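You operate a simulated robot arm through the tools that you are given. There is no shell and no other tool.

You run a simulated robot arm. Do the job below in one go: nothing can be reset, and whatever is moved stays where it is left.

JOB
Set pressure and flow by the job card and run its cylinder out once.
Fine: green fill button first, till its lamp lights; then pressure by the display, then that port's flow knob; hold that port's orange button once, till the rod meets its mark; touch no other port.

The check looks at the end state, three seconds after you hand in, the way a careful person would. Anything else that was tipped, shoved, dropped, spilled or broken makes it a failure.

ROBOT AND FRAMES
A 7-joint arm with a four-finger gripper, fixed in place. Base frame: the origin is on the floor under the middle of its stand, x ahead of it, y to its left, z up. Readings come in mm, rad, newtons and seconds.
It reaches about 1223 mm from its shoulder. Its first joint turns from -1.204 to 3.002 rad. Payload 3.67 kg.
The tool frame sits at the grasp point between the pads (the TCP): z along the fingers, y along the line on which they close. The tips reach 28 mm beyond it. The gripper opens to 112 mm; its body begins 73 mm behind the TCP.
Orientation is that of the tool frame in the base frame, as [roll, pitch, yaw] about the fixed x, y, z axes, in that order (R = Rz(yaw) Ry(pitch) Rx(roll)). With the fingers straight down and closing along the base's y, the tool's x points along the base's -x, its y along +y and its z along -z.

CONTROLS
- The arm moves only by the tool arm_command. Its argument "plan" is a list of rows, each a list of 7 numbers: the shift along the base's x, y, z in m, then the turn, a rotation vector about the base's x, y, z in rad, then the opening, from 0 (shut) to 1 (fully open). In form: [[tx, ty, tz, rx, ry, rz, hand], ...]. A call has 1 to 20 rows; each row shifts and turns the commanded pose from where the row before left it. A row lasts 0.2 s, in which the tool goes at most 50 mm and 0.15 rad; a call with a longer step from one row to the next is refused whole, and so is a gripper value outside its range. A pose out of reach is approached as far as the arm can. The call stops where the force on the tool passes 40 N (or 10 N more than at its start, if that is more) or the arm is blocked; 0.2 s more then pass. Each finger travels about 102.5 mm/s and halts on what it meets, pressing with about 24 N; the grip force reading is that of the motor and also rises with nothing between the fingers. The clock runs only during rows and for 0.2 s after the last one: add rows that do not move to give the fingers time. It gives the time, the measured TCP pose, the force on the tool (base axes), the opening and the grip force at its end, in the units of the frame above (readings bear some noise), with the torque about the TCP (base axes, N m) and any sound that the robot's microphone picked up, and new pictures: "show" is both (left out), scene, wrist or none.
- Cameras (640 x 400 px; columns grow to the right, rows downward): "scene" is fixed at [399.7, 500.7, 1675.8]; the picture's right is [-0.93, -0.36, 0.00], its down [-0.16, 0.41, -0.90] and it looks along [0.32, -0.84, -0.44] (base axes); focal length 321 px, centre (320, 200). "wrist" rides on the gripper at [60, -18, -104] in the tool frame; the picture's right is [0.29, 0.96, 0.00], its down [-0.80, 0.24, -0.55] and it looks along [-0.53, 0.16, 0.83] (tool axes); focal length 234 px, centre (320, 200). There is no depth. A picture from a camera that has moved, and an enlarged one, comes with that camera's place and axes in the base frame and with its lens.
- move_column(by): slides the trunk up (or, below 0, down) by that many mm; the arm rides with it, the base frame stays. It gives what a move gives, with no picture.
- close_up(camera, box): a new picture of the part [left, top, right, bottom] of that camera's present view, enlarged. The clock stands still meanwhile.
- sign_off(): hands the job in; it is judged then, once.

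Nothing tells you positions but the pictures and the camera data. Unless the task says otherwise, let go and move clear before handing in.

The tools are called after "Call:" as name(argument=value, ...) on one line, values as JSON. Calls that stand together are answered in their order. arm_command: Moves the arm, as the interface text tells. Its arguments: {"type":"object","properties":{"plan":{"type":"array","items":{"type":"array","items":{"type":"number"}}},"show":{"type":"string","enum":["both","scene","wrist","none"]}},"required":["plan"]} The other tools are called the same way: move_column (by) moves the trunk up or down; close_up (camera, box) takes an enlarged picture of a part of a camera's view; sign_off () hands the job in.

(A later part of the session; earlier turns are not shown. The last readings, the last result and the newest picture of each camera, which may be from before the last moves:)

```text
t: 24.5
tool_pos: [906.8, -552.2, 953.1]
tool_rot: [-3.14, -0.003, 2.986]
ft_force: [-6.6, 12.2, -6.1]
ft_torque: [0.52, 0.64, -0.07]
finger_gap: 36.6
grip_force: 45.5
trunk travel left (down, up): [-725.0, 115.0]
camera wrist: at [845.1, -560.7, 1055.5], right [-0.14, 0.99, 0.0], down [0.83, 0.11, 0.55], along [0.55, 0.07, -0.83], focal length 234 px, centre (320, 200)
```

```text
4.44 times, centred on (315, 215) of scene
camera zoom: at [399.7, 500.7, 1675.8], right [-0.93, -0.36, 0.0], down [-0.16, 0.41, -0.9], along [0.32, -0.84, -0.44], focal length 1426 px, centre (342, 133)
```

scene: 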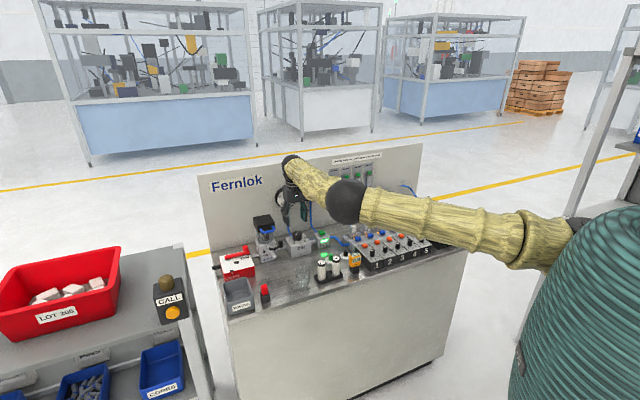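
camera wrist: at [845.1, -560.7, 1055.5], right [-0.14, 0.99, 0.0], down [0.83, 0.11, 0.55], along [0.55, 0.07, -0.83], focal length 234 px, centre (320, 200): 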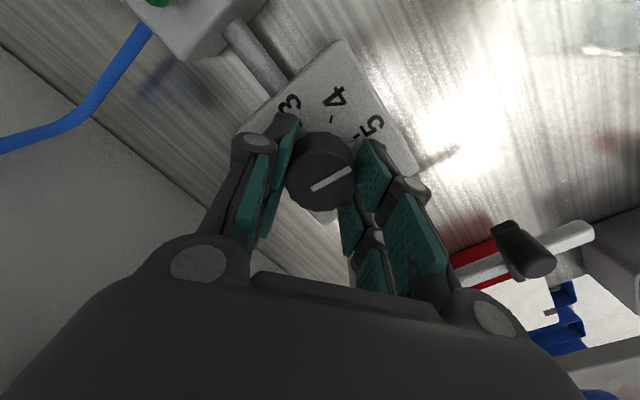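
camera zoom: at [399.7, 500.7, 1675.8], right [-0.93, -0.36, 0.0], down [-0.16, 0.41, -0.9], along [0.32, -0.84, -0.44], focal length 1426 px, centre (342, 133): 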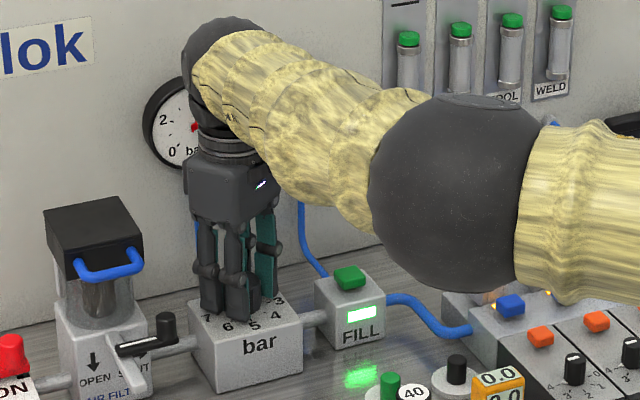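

The knob turns with the gripper, the pointer now being just past 5 by its position in the wrist view. I'll turn another 0.6 rad, easing the sideways load slightly.

Call:
arm_command(plan=[[-0.001, 0.0015, -0.001, 0, 0, 0.1, 0.1], [0, 0, 0, 0, 0, 0.1, 0.1], [0, 0, 0, 0, 0, 0.1, 0.1], [0, 0, 0, 0, 0, 0.1, 0.1], [0, 0, 0, 0, 0, 0.1, 0.1], [0, 0, 0, 0, 0, 0.1, 0.1], [0, 0, 0, 0, 0, 0, 0.1], [0, 0, 0, 0, 0, 0, 0.1]], show="wrist")

Call:
close_up(camera="wrist", box=[220, 80, 420, 220])

Call:
close_up(camera="scene", box=[250, 170, 380, 260])

```text
t: 26.3
tool_pos: [906.2, -551.3, 951.4]
tool_rot: [-3.138, -0.001, -2.697]
ft_force: [13.5, 5.0, 7.2]
ft_torque: [0.47, -0.62, 0.02]
finger_gap: 36.0
grip_force: 45.0
trunk travel left (down, up): [-725.0, 115.0]
camera wrist: at [859.6, -593.3, 1055.5], right [-0.67, 0.74, 0.0], down [0.62, 0.56, 0.55], along [0.41, 0.37, -0.83], focal length 234 px, centre (320, 200)
```

wrist: 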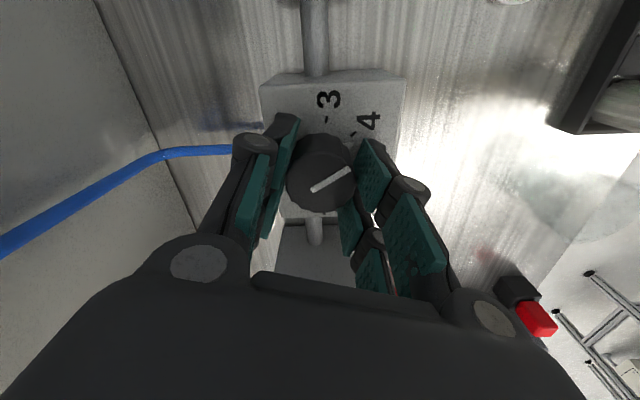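

```text
2.86 times, centred on (320, 150) of wrist
camera zoom: at [859.6, -593.3, 1055.5], right [-0.67, 0.74, 0.0], down [0.62, 0.56, 0.55], along [0.41, 0.37, -0.83], focal length 669 px, centre (320, 343)
```

zoom: 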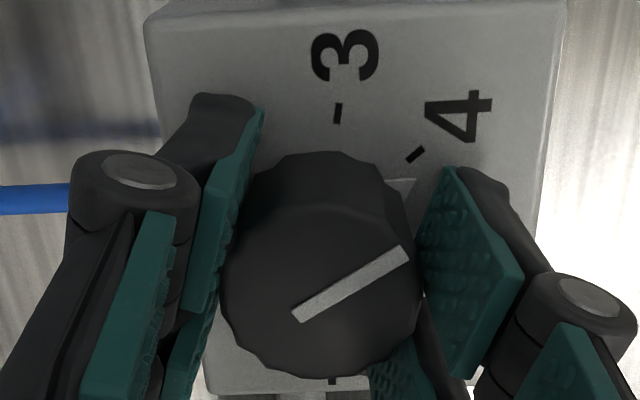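

```text
4.44 times, centred on (315, 215) of scene
camera zoom: at [399.7, 500.7, 1675.8], right [-0.93, -0.36, 0.0], down [-0.16, 0.41, -0.9], along [0.32, -0.84, -0.44], focal length 1426 px, centre (342, 133)
```

zoom: 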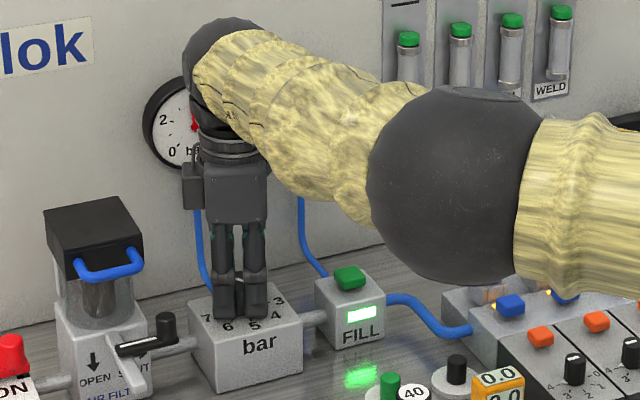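

By the pointer it's close to 4 on the scale, but the display decides and the arm hides it. I'll open slightly, lift straight up and back off to where the scene camera can read the display.

Call:
arm_command(plan=[[0, 0, 0, 0, 0, 0, 0.3], [0, 0, 0, 0, 0, 0, 0.45], [0, 0, 0, 0, 0, 0, 0.45], [0, 0, 0.015, 0, 0, 0, 0.45], [0, 0, 0.025, 0, 0, 0, 0.45], [0, 0, 0.03, 0, 0, -0.1, 0.5], [-0.01, -0.005, 0.03, 0, 0, -0.14, 0.5], [-0.02, -0.01, 0.01, 0, 0, -0.14, 0.5], [-0.03, -0.01, 0, 0, 0, -0.14, 0.5], [-0.03, -0.01, 0, 0, 0, -0.14, 0.5], [-0.03, -0.01, 0, 0, 0, -0.14, 0.5], [0, 0, 0, 0, 0, 0, 0.5]])

Call:
close_up(camera="scene", box=[270, 170, 400, 260])

Call:
close_up(camera="scene", box=[270, 180, 330, 215])

```text
t: 28.9
tool_pos: [783.5, -597.6, 1060.2]
tool_rot: [-3.139, -0.003, 2.785]
ft_force: [0.6, -0.9, -0.2]
ft_torque: [-0.04, 0.01, -0.01]
finger_gap: 56.1
grip_force: 0.0
trunk travel left (down, up): [-725.0, 115.0]
camera wrist: at [721.4, -594.1, 1164.5], right [0.07, 1.0, 0.0], down [0.83, -0.05, 0.55], along [0.55, -0.04, -0.83], focal length 234 px, centre (320, 200)
```

scene: 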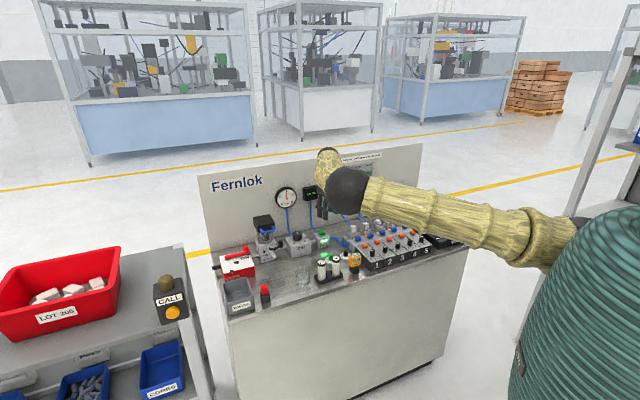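
wrist: 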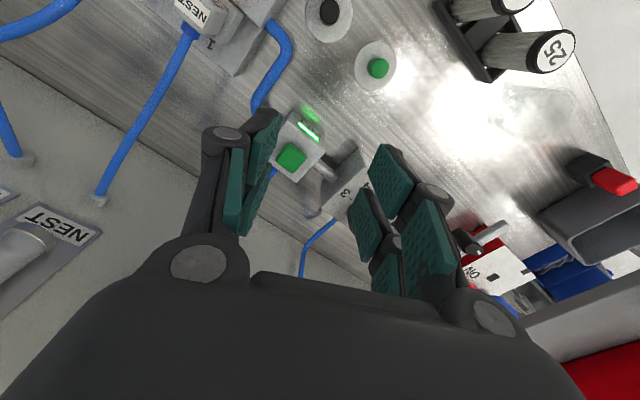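

```text
4.44 times, centred on (335, 215) of scene
camera zoom: at [399.7, 500.7, 1675.8], right [-0.93, -0.36, 0.0], down [-0.16, 0.41, -0.9], along [0.32, -0.84, -0.44], focal length 1426 px, centre (253, 133)
```

zoom: 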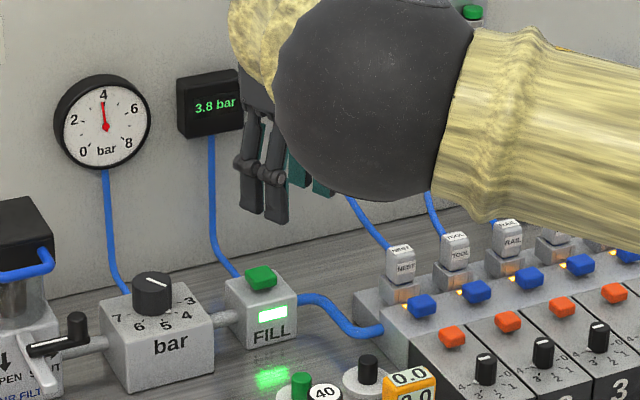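

```text
10.67 times, centred on (300, 198) of scene
camera zoom: at [399.7, 500.7, 1675.8], right [-0.93, -0.36, 0.0], down [-0.16, 0.41, -0.9], along [0.32, -0.84, -0.44], focal length 3422 px, centre (533, 227)
```

zoom: 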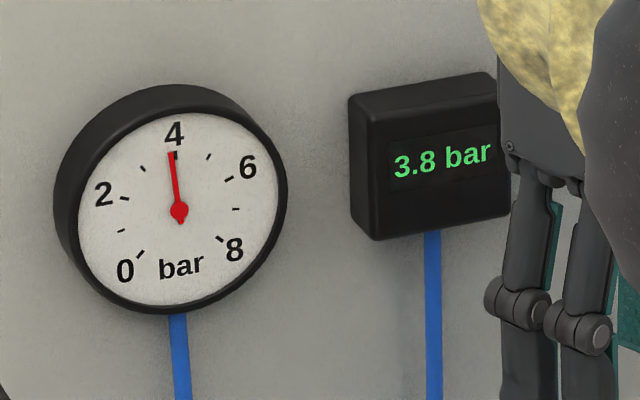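

The display reads 3.8 bar, so 1.2 rad gave −1.8 bar and I need about +0.2 bar, roughly 0.135 rad clockwise. I'll go back above the knob and check alignment before gripping again.

Call:
arm_command(plan=[[0.0245, 0.0091, 0, 0, 0, 0, 0.5], [0.0245, 0.0091, 0, 0, 0, 0, 0.5], [0.0245, 0.0091, 0, 0, 0, 0, 0.5], [0.0245, 0.0091, 0, 0, 0, 0, 0.5], [0.0245, 0.0091, 0, 0, 0, 0, 0.5], [0, 0, -0.03, 0, 0, 0, 0.5], [0, 0, -0.03, 0, 0, 0, 0.5], [0, 0, -0.02, 0, 0, 0, 0.5], [0, 0, 0, 0, 0, 0, 0.5], [0, 0, 0, 0, 0, 0, 0.5]], show="wrist")

Call:
close_up(camera="wrist", box=[220, 80, 420, 220])

```text
t: 31.1
tool_pos: [909.3, -549.2, 982.7]
tool_rot: [-3.14, -0.002, 2.784]
ft_force: [0.8, -0.1, 0.4]
ft_torque: [0.01, -0.01, 0.03]
finger_gap: 56.1
grip_force: 0.1
trunk travel left (down, up): [-725.0, 115.0]
camera wrist: at [846.4, -546.0, 1086.9], right [0.06, 1.0, 0.0], down [0.83, -0.05, 0.55], along [0.55, -0.04, -0.83], focal length 234 px, centre (320, 200)
```

wrist: 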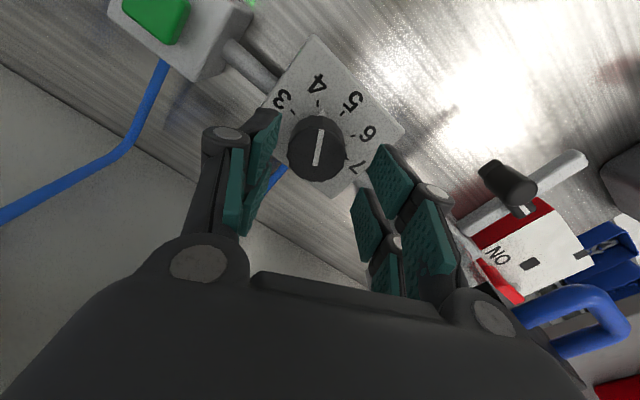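

```text
2.86 times, centred on (320, 150) of wrist
camera zoom: at [846.4, -546.0, 1086.9], right [0.06, 1.0, 0.0], down [0.83, -0.05, 0.55], along [0.55, -0.04, -0.83], focal length 669 px, centre (320, 343)
```

zoom: 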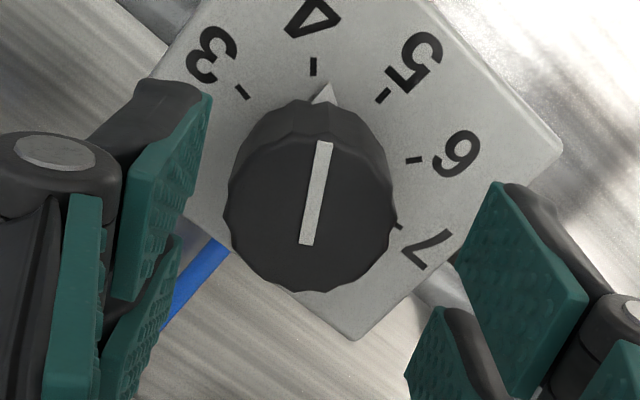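

The pointer sits slightly past 4 on the scale, consistent with the scale being off. I'll shift about 4 mm to centre, lower, grip and turn clockwise 0.135 rad.

Call:
arm_command(plan=[[-0.0035, -0.0025, -0.008, 0, 0, 0, 0.5], [0, 0, -0.012, 0, 0, 0, 0.5], [0, 0, -0.012, 0, 0, 0, 0.5], [0, 0, 0, 0, 0, 0, 0.5], [0, 0, 0, 0, 0, 0, 0.3], [0, 0, 0, 0, 0, 0, 0.2], [0, 0, 0, 0, 0, 0, 0.1], [0, 0, 0, 0, 0, 0, 0.1]], show="wrist")

Call:
close_up(camera="wrist", box=[220, 80, 420, 220])

```text
t: 32.9
tool_pos: [905.5, -551.6, 948.9]
tool_rot: [-3.14, -0.002, 2.785]
ft_force: [1.6, 16.2, -2.7]
ft_torque: [0.65, -0.23, -0.03]
finger_gap: 36.3
grip_force: 44.3
trunk travel left (down, up): [-725.0, 115.0]
camera wrist: at [843.0, -548.1, 1053.4], right [0.06, 1.0, 0.0], down [0.83, -0.05, 0.55], along [0.55, -0.04, -0.83], focal length 234 px, centre (320, 200)
```

wrist: 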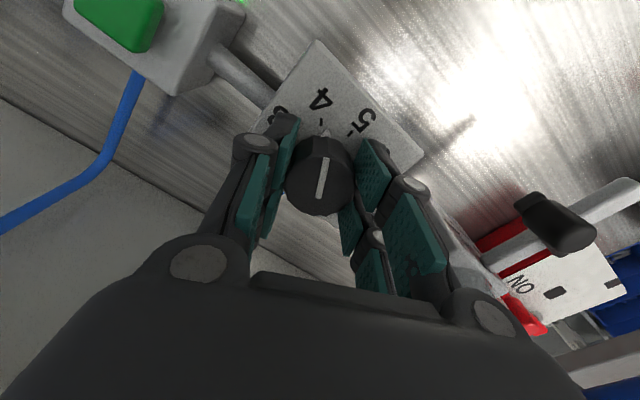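

```text
2.86 times, centred on (320, 150) of wrist
camera zoom: at [843.0, -548.1, 1053.4], right [0.06, 1.0, 0.0], down [0.83, -0.05, 0.55], along [0.55, -0.04, -0.83], focal length 669 px, centre (320, 343)
```

zoom: 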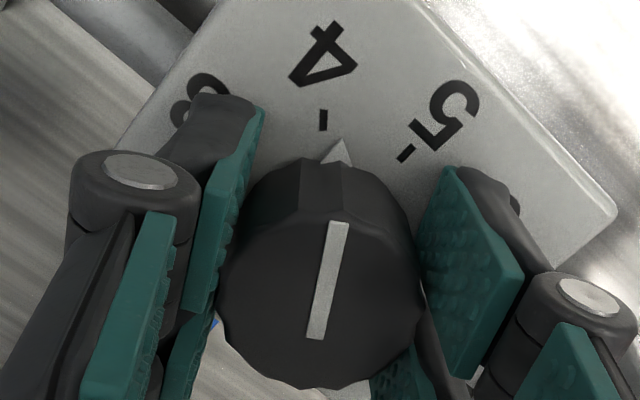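

Gripped. Now I'll turn clockwise about 0.135 rad while relaxing the sideways load, then open, lift and back off to read the display.

Call:
arm_command(plan=[[0, 0.0015, 0, 0, 0, -0.045, 0.1], [0, 0, 0, 0, 0, -0.045, 0.1], [0, 0, 0, 0, 0, -0.045, 0.1], [0, 0, 0, 0, 0, 0, 0.1], [0, 0, 0, 0, 0, 0, 0.1]], show="none")

Call:
close_up(camera="wrist", box=[220, 80, 420, 220])

Call:
arm_command(plan=[[0, 0, 0, 0, 0, 0, 0.3], [0, 0, 0, 0, 0, 0, 0.5], [0, 0, 0, 0, 0, 0, 0.5], [0, 0, 0.015, 0, 0, 0, 0.5], [0, 0, 0.03, 0, 0, 0, 0.5], [0, 0, 0.035, 0, 0, 0, 0.5], [-0.02, -0.008, 0.03, 0, 0, 0, 0.5], [-0.025, -0.01, 0, 0, 0, 0, 0.5], [-0.03, -0.01, 0, 0, 0, 0, 0.5], [-0.03, -0.01, 0, 0, 0, 0, 0.5], [-0.015, -0.01, 0, 0, 0, 0, 0.5], [0, 0, 0, 0, 0, 0, 0.5]], show="none")

Call:
close_up(camera="scene", box=[270, 180, 330, 215])

```text
t: 34.1
tool_pos: [904.2, -551.4, 949.3]
tool_rot: [-3.138, -0.001, 2.65]
ft_force: [6.8, 9.7, 2.5]
ft_torque: [0.21, 0.02, 0.01]
finger_gap: 36.1
grip_force: 44.2
trunk travel left (down, up): [-725.0, 115.0]
```

```text
2.86 times, centred on (320, 150) of wrist
camera zoom: at [844.1, -539.4, 1053.4], right [0.2, 0.98, 0.0], down [0.82, -0.16, 0.55], along [0.54, -0.11, -0.83], focal length 669 px, centre (320, 343)
```

zoom: 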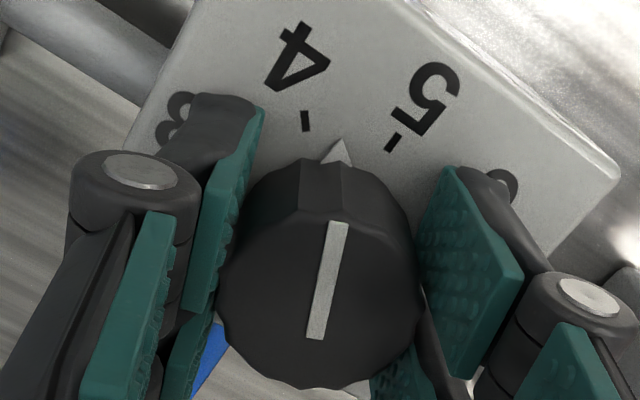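

```text
t: 36.7
tool_pos: [784.7, -596.7, 1061.2]
tool_rot: [-3.14, -0.003, 2.649]
ft_force: [-0.2, 0.5, 0.5]
ft_torque: [0.04, -0.01, 0.01]
finger_gap: 56.0
grip_force: 0.0
trunk travel left (down, up): [-725.0, 115.0]
```

```text
10.67 times, centred on (300, 198) of scene
camera zoom: at [399.7, 500.7, 1675.8], right [-0.93, -0.36, 0.0], down [-0.16, 0.41, -0.9], along [0.32, -0.84, -0.44], focal length 3422 px, centre (533, 227)
```

zoom: 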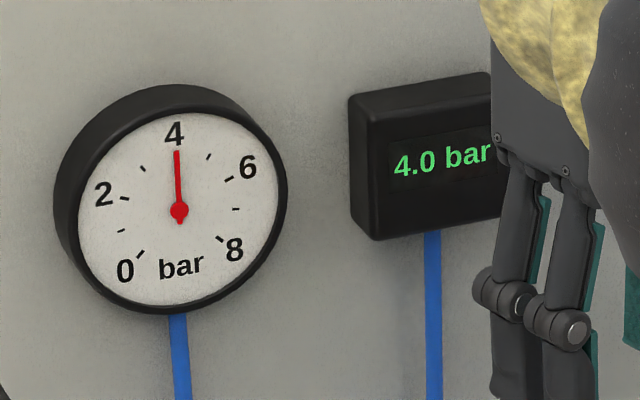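

The display now reads 4.0 bar. Next is port 2's flow knob, so I'll move above the port block at a safe height to look straight down on it.

Call:
arm_command(plan=[[-0.035, 0.005, 0.01, 0, 0, -0.06, 0.6], [-0.035, 0.005, 0.01, 0, 0, -0.06, 0.6], [-0.035, 0.005, 0.01, 0, 0, -0.06, 0.6], [-0.035, 0.0, 0.01, 0, 0, -0.06, 0.6], [-0.035, 0.0, 0.0, 0, 0, -0.02, 0.6], [-0.035, 0.0, 0.0, 0, 0, 0, 0.6], [0, 0, 0, 0, 0, 0, 0.6], [0, 0, 0, 0, 0, 0, 0.6]])

```text
t: 38.5
tool_pos: [572.6, -587.0, 1098.3]
tool_rot: [-3.139, -0.003, 2.39]
ft_force: [-0.1, -0.1, 0.0]
ft_torque: [-0.02, 0.02, 0.0]
finger_gap: 67.2
grip_force: 0.1
trunk travel left (down, up): [-725.0, 115.0]
camera wrist: at [517.0, -560.1, 1202.7], right [0.44, 0.9, 0.0], down [0.75, -0.37, 0.55], along [0.49, -0.25, -0.83], focal length 234 px, centre (320, 200)
```

scene: 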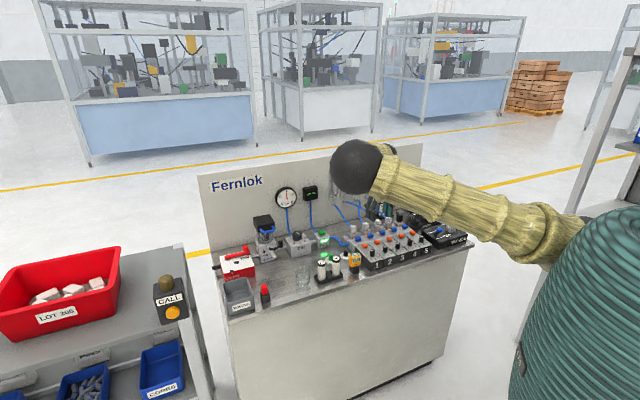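
wrist: 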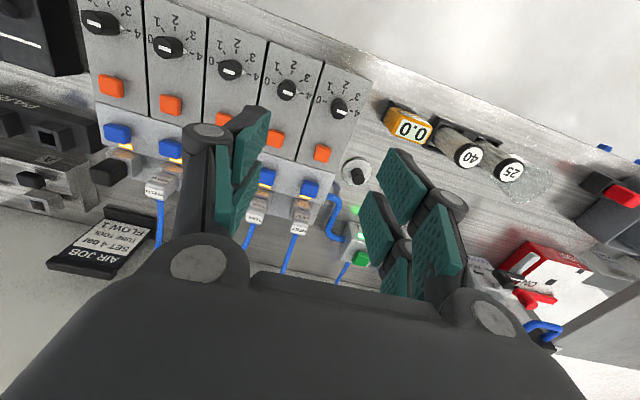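

I can see all five ports from here, and port 2 is the second from the right. I'll zoom in on its knob and button to place them.

Call:
close_up(camera="wrist", box=[200, 40, 380, 170])

Call:
close_up(camera="scene", box=[340, 140, 480, 270])

```text
3.08 times, centred on (290, 105) of wrist
camera zoom: at [517.0, -560.1, 1202.7], right [0.44, 0.9, 0.0], down [0.75, -0.37, 0.55], along [0.49, -0.25, -0.83], focal length 720 px, centre (412, 492)
```

zoom: 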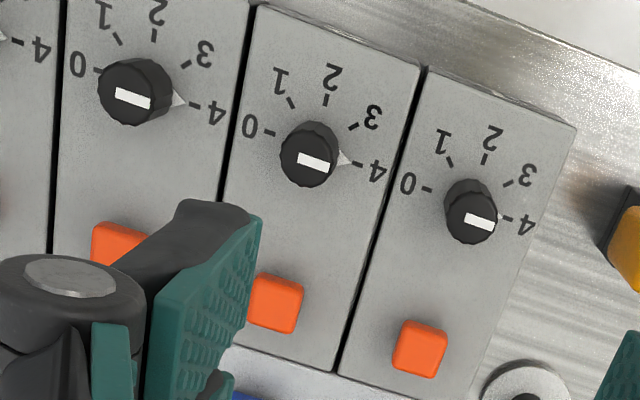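

```text
3.08 times, centred on (410, 205) of scene
camera zoom: at [399.7, 500.7, 1675.8], right [-0.93, -0.36, 0.0], down [-0.16, 0.41, -0.9], along [0.32, -0.84, -0.44], focal length 987 px, centre (43, 185)
```

zoom: 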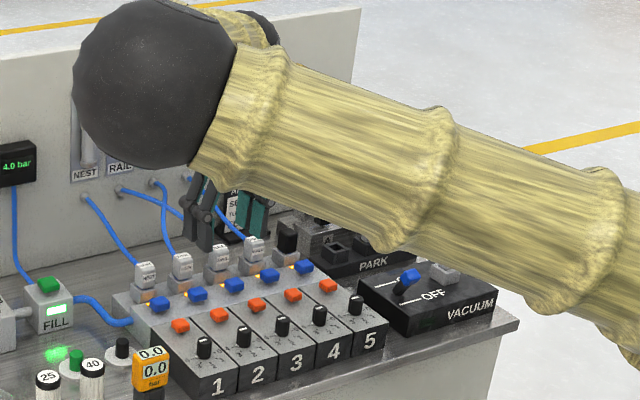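

Port 2's knob axis comes out near (538,-613), with its top around z 919 and its pointer exactly at 4. I'll move over it with a narrow opening and descend partway for a check.

Call:
arm_command(plan=[[-0.0175, -0.013, -0.01, 0, 0, -0.05, 0.36], [-0.0175, -0.013, -0.02, 0, 0, -0.05, 0.36], [0, 0, -0.03, 0, 0, -0.05, 0.36], [0, 0, -0.03, 0, 0, -0.04, 0.36], [0, 0, -0.02, 0, 0, 0, 0.36], [0, 0, -0.02, 0, 0, 0, 0.36], [0, 0, 0, 0, 0, 0, 0.36], [0, 0, 0, 0, 0, 0, 0.36]])

Call:
close_up(camera="wrist", box=[220, 60, 420, 200])

Call:
close_up(camera="scene", box=[340, 140, 480, 270])

```text
t: 40.3
tool_pos: [541.0, -609.5, 968.3]
tool_rot: [-3.139, -0.002, 2.199]
ft_force: [-0.2, 0.4, -0.1]
ft_torque: [0.01, -0.02, 0.01]
finger_gap: 40.2
grip_force: 0.1
trunk travel left (down, up): [-725.0, 115.0]
camera wrist: at [491.3, -572.5, 1072.7], right [0.6, 0.8, 0.0], down [0.66, -0.5, 0.55], along [0.44, -0.34, -0.83], focal length 234 px, centre (320, 200)
```

scene: 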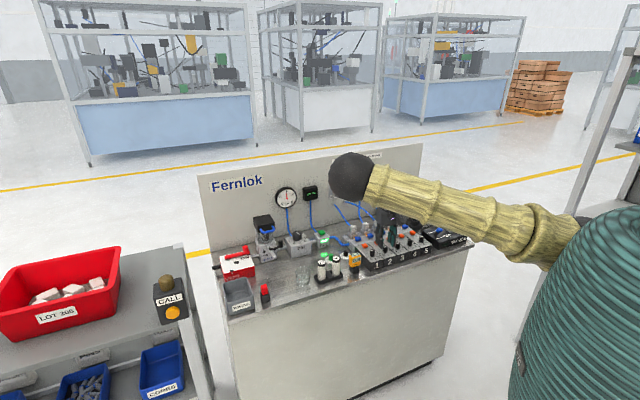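
wrist: 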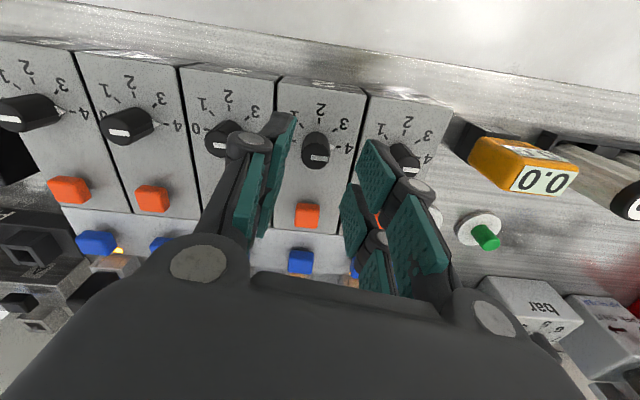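

```text
2.86 times, centred on (320, 130) of wrist
camera zoom: at [491.3, -572.5, 1072.7], right [0.6, 0.8, 0.0], down [0.66, -0.5, 0.55], along [0.44, -0.34, -0.83], focal length 669 px, centre (320, 400)
```

zoom: 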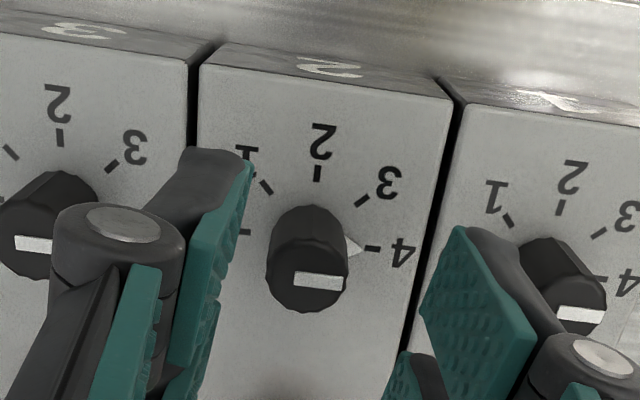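

```text
3.08 times, centred on (410, 205) of scene
camera zoom: at [399.7, 500.7, 1675.8], right [-0.93, -0.36, 0.0], down [-0.16, 0.41, -0.9], along [0.32, -0.84, -0.44], focal length 987 px, centre (43, 185)
```

zoom: 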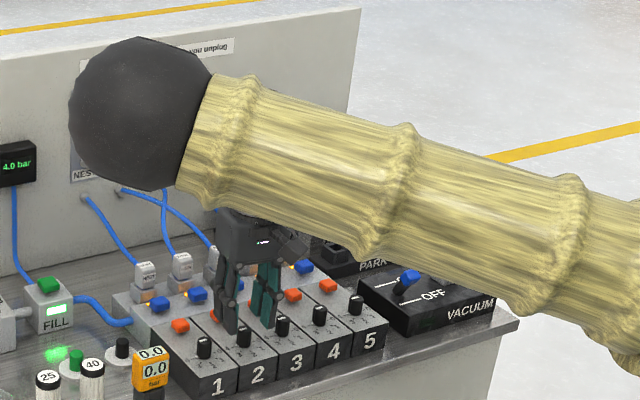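

The knob is right below, about 3 mm off centre, and its neighbours clear the fingers. I'll centre, descend to about z 932 and grip gently.

Call:
arm_command(plan=[[-0.0018, -0.0026, -0.008, 0, 0, 0, 0.36], [0, 0, -0.01, 0, 0, 0, 0.36], [0, 0, -0.01, 0, 0, 0, 0.36], [0, 0, -0.008, 0, 0, 0, 0.36], [0, 0, 0, 0, 0, 0, 0.36], [0, 0, 0, 0, 0, 0, 0.36]], show="none")

Call:
close_up(camera="wrist", box=[220, 60, 420, 200])

Call:
close_up(camera="scene", box=[370, 210, 430, 270])

```text
t: 41.7
tool_pos: [538.4, -614.7, 932.1]
tool_rot: [-3.14, -0.003, 2.198]
ft_force: [0.5, -0.1, -0.3]
ft_torque: [-0.03, 0.03, 0.0]
finger_gap: 40.4
grip_force: 0.1
trunk travel left (down, up): [-725.0, 115.0]
```

```text
2.86 times, centred on (320, 130) of wrist
camera zoom: at [488.9, -576.2, 1036.3], right [0.6, 0.8, 0.0], down [0.66, -0.5, 0.55], along [0.44, -0.34, -0.83], focal length 669 px, centre (320, 400)
```

zoom: 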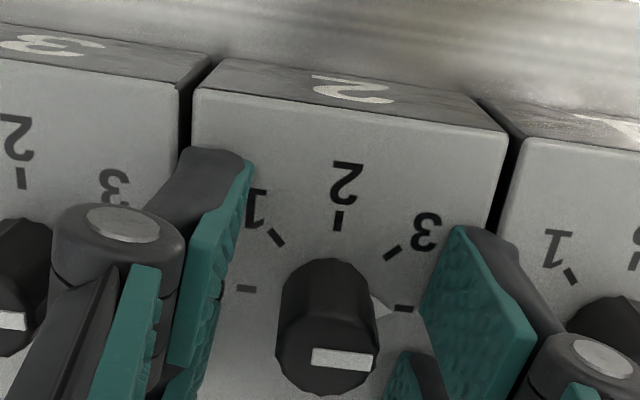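

```text
6.67 times, centred on (400, 240) of scene
camera zoom: at [399.7, 500.7, 1675.8], right [-0.93, -0.36, 0.0], down [-0.16, 0.41, -0.9], along [0.32, -0.84, -0.44], focal length 2139 px, centre (-213, -67)
```

zoom: 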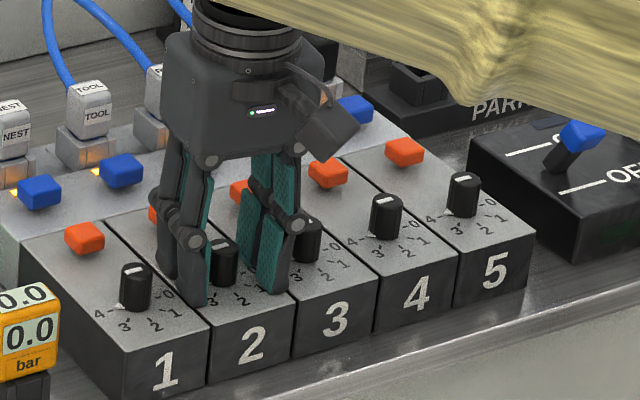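

The knob is centred between the fingers and the neighbours are clear. Closing on it now.

Call:
arm_command(plan=[[0.0006, 0.001, 0, 0, 0, 0, 0.25], [0, 0, 0, 0, 0, 0, 0.12], [0, 0, 0, 0, 0, 0, 0.05], [0, 0, 0, 0, 0, 0, 0.05]], show="none")

Call:
close_up(camera="wrist", box=[220, 60, 420, 200])

```text
t: 42.7
tool_pos: [537.9, -612.2, 932.5]
tool_rot: [-3.141, -0.001, 2.2]
ft_force: [1.3, 0.3, -1.1]
ft_torque: [-0.12, -0.08, 0.0]
finger_gap: 16.2
grip_force: 45.2
trunk travel left (down, up): [-725.0, 115.0]
```

```text
2.86 times, centred on (320, 130) of wrist
camera zoom: at [489.2, -574.9, 1036.5], right [0.6, 0.8, 0.0], down [0.66, -0.5, 0.55], along [0.44, -0.34, -0.83], focal length 669 px, centre (320, 400)
```

zoom: 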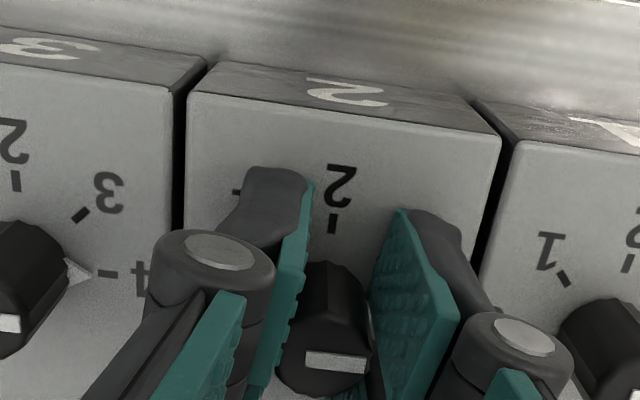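

Gripped evenly with no side load. I'll twist counter-clockwise by 1.18 rad, half of the turn, and check.

Call:
arm_command(plan=[[0, 0, 0, 0, 0, 0.08, 0.05], [0, 0, 0, 0, 0, 0.1, 0.05], [0, 0, 0, 0, 0, 0.1, 0.05], [0, 0, 0, 0, 0, 0.1, 0.05], [0, 0, 0, 0, 0, 0.1, 0.05], [0, 0, 0, 0, 0, 0.1, 0.05], [0, 0, 0, 0, 0, 0, 0.05]], show="wrist")

Call:
close_up(camera="wrist", box=[220, 60, 420, 200])

Call:
close_up(camera="scene", box=[370, 210, 430, 270])

```text
t: 44.3
tool_pos: [538.9, -610.7, 931.7]
tool_rot: [-3.14, -0.003, 2.779]
ft_force: [-1.7, 11.1, -19.1]
ft_torque: [0.09, -0.35, -0.02]
finger_gap: 16.1
grip_force: 45.1
trunk travel left (down, up): [-725.0, 115.0]
camera wrist: at [476.6, -608.1, 1036.5], right [0.07, 1.0, 0.0], down [0.83, -0.06, 0.55], along [0.55, -0.04, -0.83], focal length 234 px, centre (320, 200)
```

wrist: 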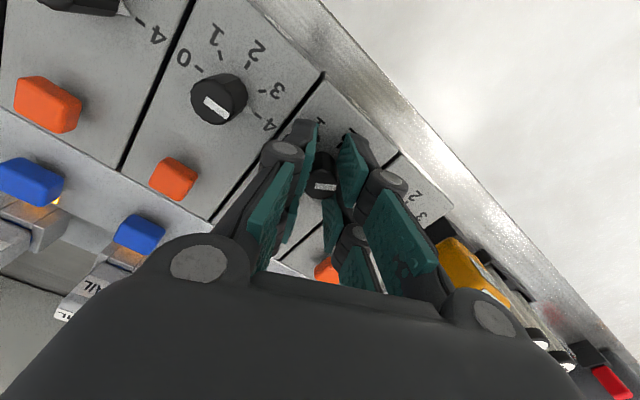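

```text
2.86 times, centred on (320, 130) of wrist
camera zoom: at [476.6, -608.1, 1036.5], right [0.07, 1.0, 0.0], down [0.83, -0.06, 0.55], along [0.55, -0.04, -0.83], focal length 669 px, centre (320, 400)
```

zoom: 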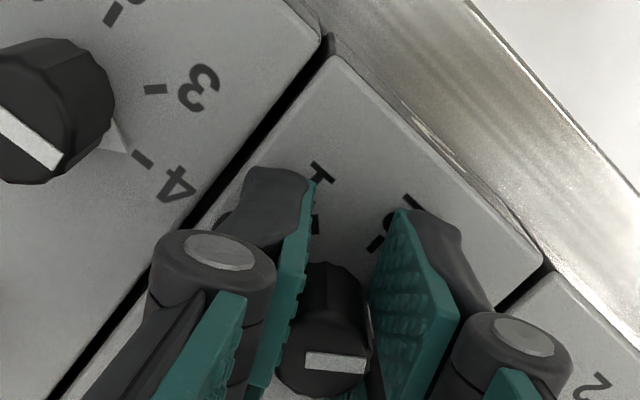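

```text
6.67 times, centred on (400, 240) of scene
camera zoom: at [399.7, 500.7, 1675.8], right [-0.93, -0.36, 0.0], down [-0.16, 0.41, -0.9], along [0.32, -0.84, -0.44], focal length 2139 px, centre (-213, -67)
```

zoom: 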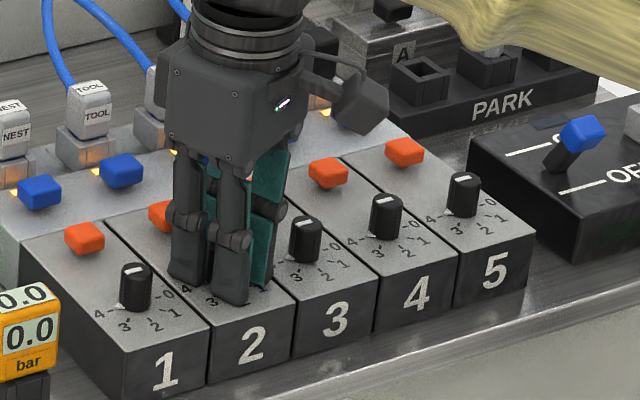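

The knob is turning with the gripper and the neighbours are untouched. I'll continue another 0.6 rad, easing the small pull.

Call:
arm_command(plan=[[0, 0.001, -0.0015, 0, 0, 0.1, 0.05], [0, 0, 0, 0, 0, 0.1, 0.05], [0, 0, 0, 0, 0, 0.1, 0.05], [0, 0, 0, 0, 0, 0.1, 0.05], [0, 0, 0, 0, 0, 0.1, 0.05], [0, 0, 0, 0, 0, 0.1, 0.05], [0, 0, 0, 0, 0, 0, 0.05]], show="wrist")

Call:
close_up(camera="wrist", box=[220, 60, 420, 200])

Call:
close_up(camera="scene", box=[370, 210, 430, 270])

```text
t: 45.9
tool_pos: [537.9, -611.9, 933.3]
tool_rot: [-3.138, -0.001, -2.903]
ft_force: [4.1, -2.5, 14.9]
ft_torque: [-0.1, 0.07, 0.01]
finger_gap: 15.9
grip_force: 45.1
trunk travel left (down, up): [-725.0, 115.0]
camera wrist: at [484.4, -643.4, 1036.5], right [-0.51, 0.86, 0.0], down [0.72, 0.42, 0.55], along [0.48, 0.28, -0.83], focal length 234 px, centre (320, 200)
```

wrist: 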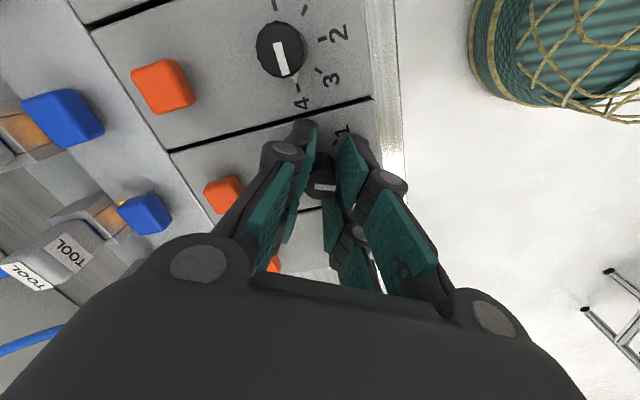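

```text
2.86 times, centred on (320, 130) of wrist
camera zoom: at [484.4, -643.4, 1036.5], right [-0.51, 0.86, 0.0], down [0.72, 0.42, 0.55], along [0.48, 0.28, -0.83], focal length 669 px, centre (320, 400)
```

zoom: 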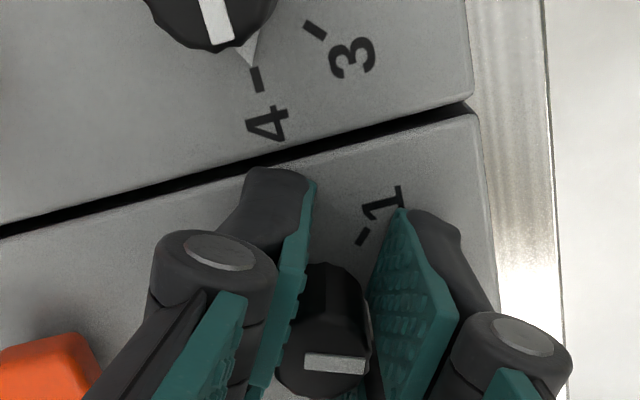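

```text
6.67 times, centred on (400, 240) of scene
camera zoom: at [399.7, 500.7, 1675.8], right [-0.93, -0.36, 0.0], down [-0.16, 0.41, -0.9], along [0.32, -0.84, -0.44], focal length 2139 px, centre (-213, -67)
```

zoom: 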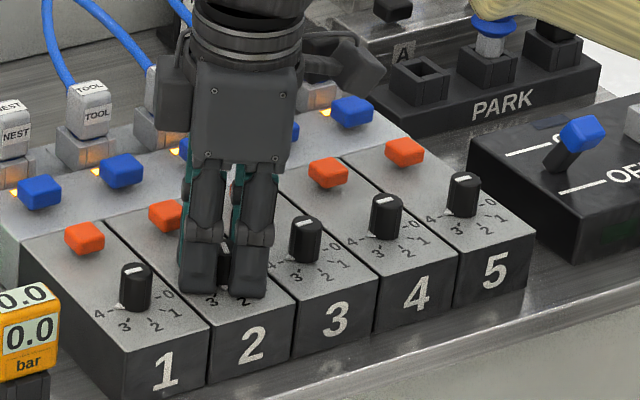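

That's half of the turn (1.18 rad), with the pointer near 2.5 by count. To stay clear of joint limits I'll open just a little, lift, rotate back and re-grip for the second half.

Call:
arm_command(plan=[[0, 0, -0.0005, 0, 0, 0, 0.2], [0, 0, 0, 0, 0, 0, 0.28], [0, 0, 0, 0, 0, 0, 0.28], [0, 0, 0.012, 0, 0, 0, 0.28], [0, 0, 0.015, 0, 0, 0, 0.28], [0, 0, 0.015, 0, 0, 0, 0.28], [0, 0, 0, 0, 0, -0.12, 0.32], [0, 0, 0, 0, 0, -0.14, 0.36], [0, 0, 0, 0, 0, -0.14, 0.36], [0, 0, 0, 0, 0, -0.14, 0.36], [0, 0, 0, 0, 0, -0.14, 0.36], [0, 0, 0, 0, 0, -0.14, 0.36], [0, 0, 0, 0, 0, -0.14, 0.36], [0, 0, 0, 0, 0, -0.14, 0.36], [0, 0, 0, 0, 0, -0.08, 0.36], [0, 0, 0, 0, 0, 0, 0.36]], show="wrist")

Call:
close_up(camera="wrist", box=[220, 60, 420, 200])

```text
t: 49.3
tool_pos: [538.6, -610.6, 973.4]
tool_rot: [-3.138, -0.002, 2.199]
ft_force: [0.4, 0.6, 0.7]
ft_torque: [-0.01, 0.0, 0.01]
finger_gap: 40.3
grip_force: 0.1
trunk travel left (down, up): [-725.0, 115.0]
camera wrist: at [488.4, -574.0, 1077.0], right [0.61, 0.8, 0.0], down [0.66, -0.5, 0.55], along [0.44, -0.34, -0.83], focal length 234 px, centre (320, 200)
```

wrist: 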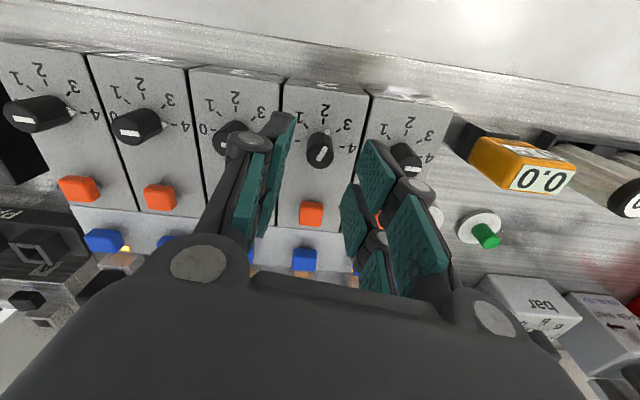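

```text
2.86 times, centred on (320, 130) of wrist
camera zoom: at [488.4, -574.0, 1077.0], right [0.61, 0.8, 0.0], down [0.66, -0.5, 0.55], along [0.44, -0.34, -0.83], focal length 669 px, centre (320, 400)
```

zoom: 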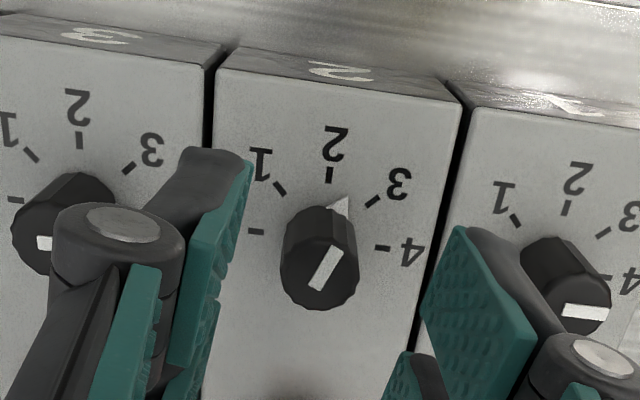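

Pointer at about 2.5, exactly half way, and the knob is centred between the fingers. I'll descend, re-grip and turn the remaining 1.18 rad.

Call:
arm_command(plan=[[0, 0, -0.012, 0, 0, 0, 0.36], [0, 0, -0.015, 0, 0, 0, 0.36], [0, 0, -0.013, 0, 0, 0, 0.36], [0, 0, 0, 0, 0, 0, 0.36], [0, 0, 0, 0, 0, 0, 0.25], [0, 0, 0, 0, 0, 0, 0.12], [0, 0, 0, 0, 0, 0, 0.05], [0, 0, 0, 0, 0, 0, 0.05]], show="none")

Call:
close_up(camera="wrist", box=[220, 60, 420, 200])

```text
t: 51.1
tool_pos: [537.6, -610.5, 934.2]
tool_rot: [-3.14, -0.002, 2.199]
ft_force: [1.0, -0.3, 0.6]
ft_torque: [-0.05, -0.05, 0.01]
finger_gap: 16.8
grip_force: 44.9
trunk travel left (down, up): [-725.0, 115.0]
```

```text
2.86 times, centred on (320, 130) of wrist
camera zoom: at [488.0, -573.4, 1037.7], right [0.6, 0.8, 0.0], down [0.66, -0.5, 0.55], along [0.44, -0.34, -0.83], focal length 669 px, centre (320, 400)
```

zoom: 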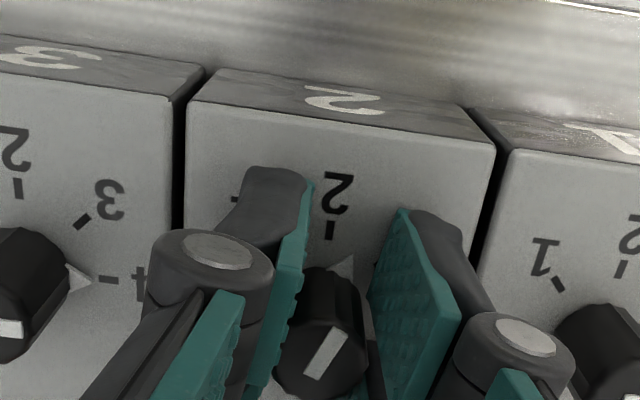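

Call:
arm_command(plan=[[0, 0, -0.0005, 0, 0, 0.08, 0.05], [0, 0, 0, 0, 0, 0.1, 0.05], [0, 0, 0, 0, 0, 0.1, 0.05], [0, 0, 0, 0, 0, 0.1, 0.05], [0, 0, 0, 0, 0, 0.1, 0.05], [0, 0, 0, 0, 0, 0.1, 0.05], [0, 0.0005, -0.0005, 0, 0, 0.1, 0.05], [0, 0, 0, 0, 0, 0.1, 0.05], [0, 0, 0, 0, 0, 0.1, 0.05], [0, 0, 0, 0, 0, 0.1, 0.05], [0, 0, 0, 0, 0, 0.1, 0.05], [0, 0, 0, 0, 0, 0.1, 0.05], [0, 0, 0, 0, 0, 0, 0.05], [0, 0, 0, 0, 0, 0, 0.05]], show="wrist")

Call:
close_up(camera="wrist", box=[220, 60, 420, 200])

Call:
close_up(camera="scene", box=[370, 210, 430, 270])

```text
t: 54.1
tool_pos: [537.9, -612.2, 933.7]
tool_rot: [-3.137, 0.0, -2.902]
ft_force: [-0.1, -14.6, 23.2]
ft_torque: [-0.32, -0.18, -0.01]
finger_gap: 15.9
grip_force: 45.3
trunk travel left (down, up): [-725.0, 115.0]
camera wrist: at [483.9, -643.5, 1037.4], right [-0.51, 0.86, 0.0], down [0.72, 0.42, 0.55], along [0.48, 0.28, -0.83], focal length 234 px, centre (320, 200)
```

wrist: 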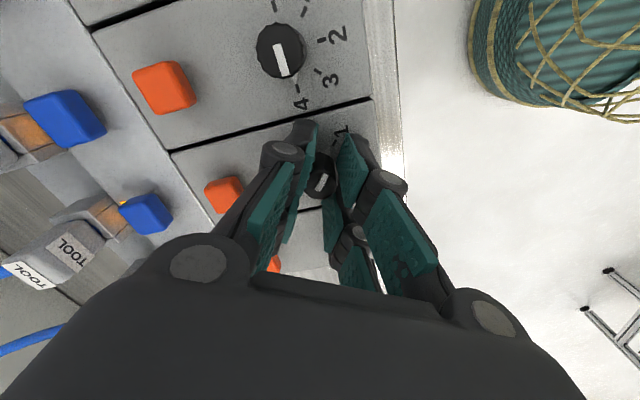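

```text
2.86 times, centred on (320, 130) of wrist
camera zoom: at [483.9, -643.5, 1037.4], right [-0.51, 0.86, 0.0], down [0.72, 0.42, 0.55], along [0.48, 0.28, -0.83], focal length 669 px, centre (320, 400)
```

zoom: 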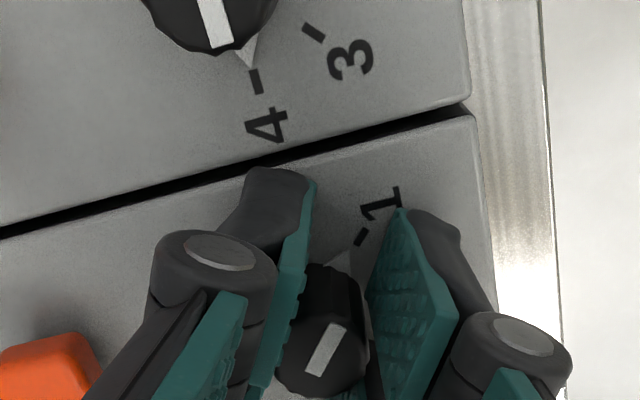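

```text
6.67 times, centred on (400, 240) of scene
camera zoom: at [399.7, 500.7, 1675.8], right [-0.93, -0.36, 0.0], down [-0.16, 0.41, -0.9], along [0.32, -0.84, -0.44], focal length 2139 px, centre (-213, -67)
```

zoom: 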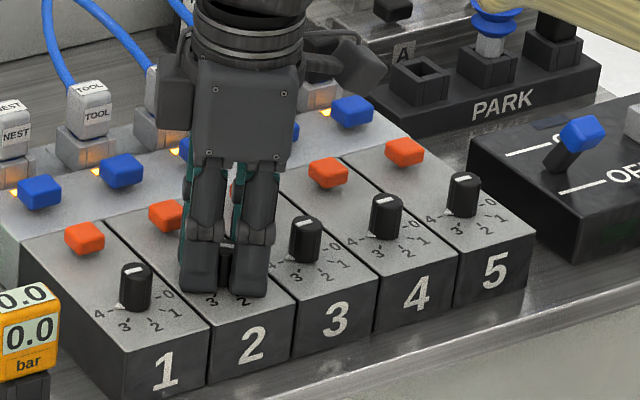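

The pointer lines up with the 1 tick. I'll open slightly, lift straight up, rotate back and check the setting from above.

Call:
arm_command(plan=[[0, 0, 0.001, 0, 0, 0, 0.2], [0, 0, 0, 0, 0, 0, 0.28], [0, 0, 0, 0, 0, 0, 0.28], [0, 0, 0.012, 0, 0, 0, 0.28], [0, 0, 0.02, 0, 0, 0, 0.28], [0, 0, 0.03, 0, 0, 0, 0.28], [0, 0, 0.02, 0, 0, -0.12, 0.32], [0, 0, 0, 0, 0, -0.14, 0.36], [0, 0, 0, 0, 0, -0.14, 0.36], [0, 0, 0, 0, 0, -0.14, 0.36], [0, 0, 0, 0, 0, -0.14, 0.36], [0, 0, 0, 0, 0, -0.14, 0.36], [0, 0, 0, 0, 0, -0.14, 0.36], [0, 0, 0, 0, 0, 0, 0.36]], show="both")

Call:
close_up(camera="wrist", box=[220, 60, 420, 200])

Call:
close_up(camera="scene", box=[370, 210, 430, 270])

Call:
close_up(camera="scene", box=[270, 150, 400, 230])

```text
t: 57.1
tool_pos: [537.8, -610.3, 1015.2]
tool_rot: [-3.14, -0.003, 2.419]
ft_force: [0.9, 0.0, 0.9]
ft_torque: [0.01, -0.02, -0.02]
finger_gap: 40.3
grip_force: 0.1
trunk travel left (down, up): [-725.0, 115.0]
camera wrist: at [481.3, -585.5, 1119.4], right [0.42, 0.91, 0.0], down [0.76, -0.35, 0.55], along [0.5, -0.23, -0.83], focal length 234 px, centre (320, 200)
```

scene: 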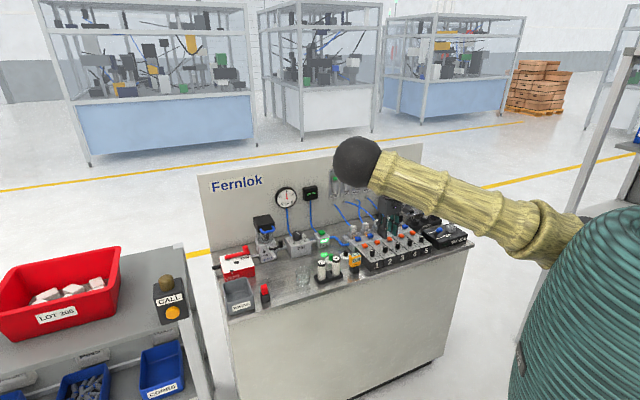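
wrist: 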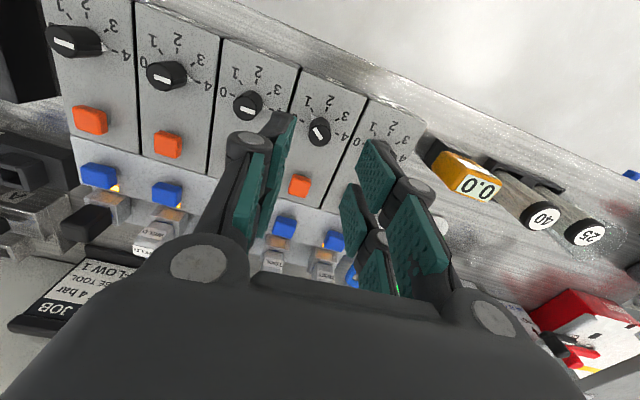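

```text
2.86 times, centred on (320, 130) of wrist
camera zoom: at [481.3, -585.5, 1119.4], right [0.42, 0.91, 0.0], down [0.76, -0.35, 0.55], along [0.5, -0.23, -0.83], focal length 669 px, centre (320, 400)
```

zoom: 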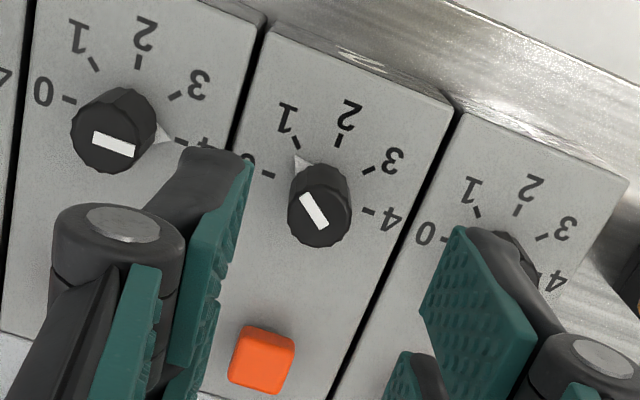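

```text
6.67 times, centred on (400, 240) of scene
camera zoom: at [399.7, 500.7, 1675.8], right [-0.93, -0.36, 0.0], down [-0.16, 0.41, -0.9], along [0.32, -0.84, -0.44], focal length 2139 px, centre (-213, -67)
```

zoom: 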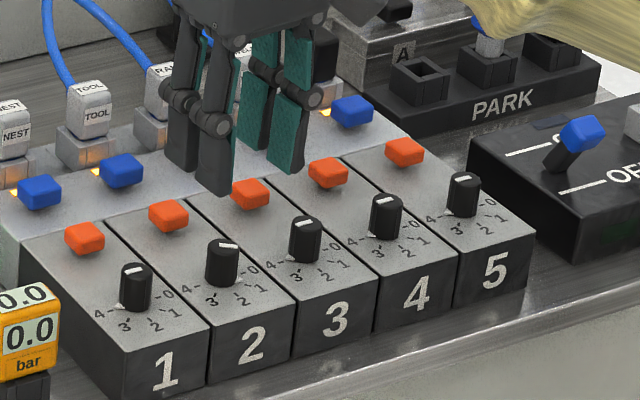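

```text
4.92 times, centred on (335, 190) of scene
camera zoom: at [399.7, 500.7, 1675.8], right [-0.93, -0.36, 0.0], down [-0.16, 0.41, -0.9], along [0.32, -0.84, -0.44], focal length 1579 px, centre (246, 249)
```

zoom: 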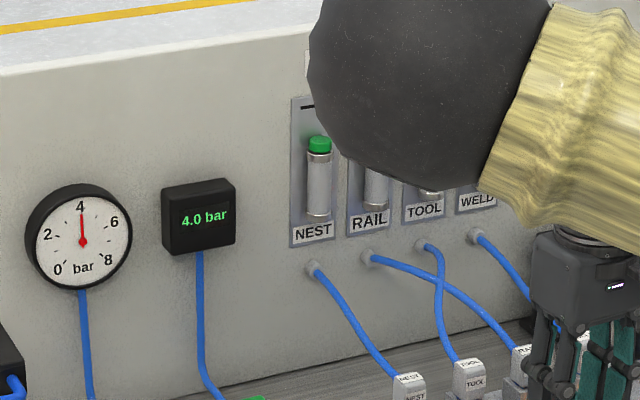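

Pressure still reads 4.0 bar, and port 2's pointer is at or very near 1. I'll zoom in more to check its angle exactly.

Call:
close_up(camera="wrist", box=[295, 85, 360, 145])

Call:
close_up(camera="scene", box=[376, 236, 406, 256])

```text
6.67 times, centred on (328, 115) of wrist
camera zoom: at [481.3, -585.5, 1119.4], right [0.42, 0.91, 0.0], down [0.76, -0.35, 0.55], along [0.5, -0.23, -0.83], focal length 1561 px, centre (270, 767)
```

zoom: 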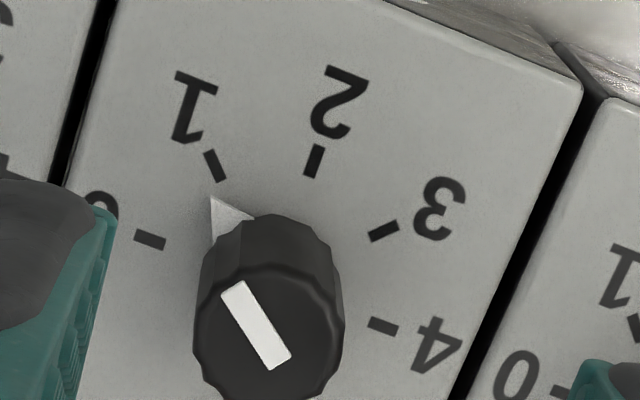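

```text
16.00 times, centred on (391, 246) of scene
camera zoom: at [399.7, 500.7, 1675.8], right [-0.93, -0.36, 0.0], down [-0.16, 0.41, -0.9], along [0.32, -0.84, -0.44], focal length 5133 px, centre (-816, -536)
```

zoom: 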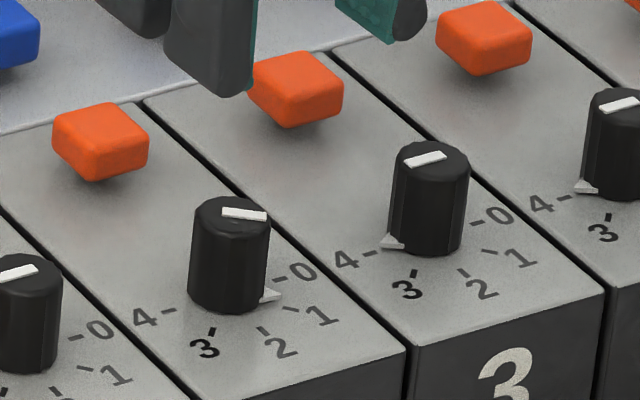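

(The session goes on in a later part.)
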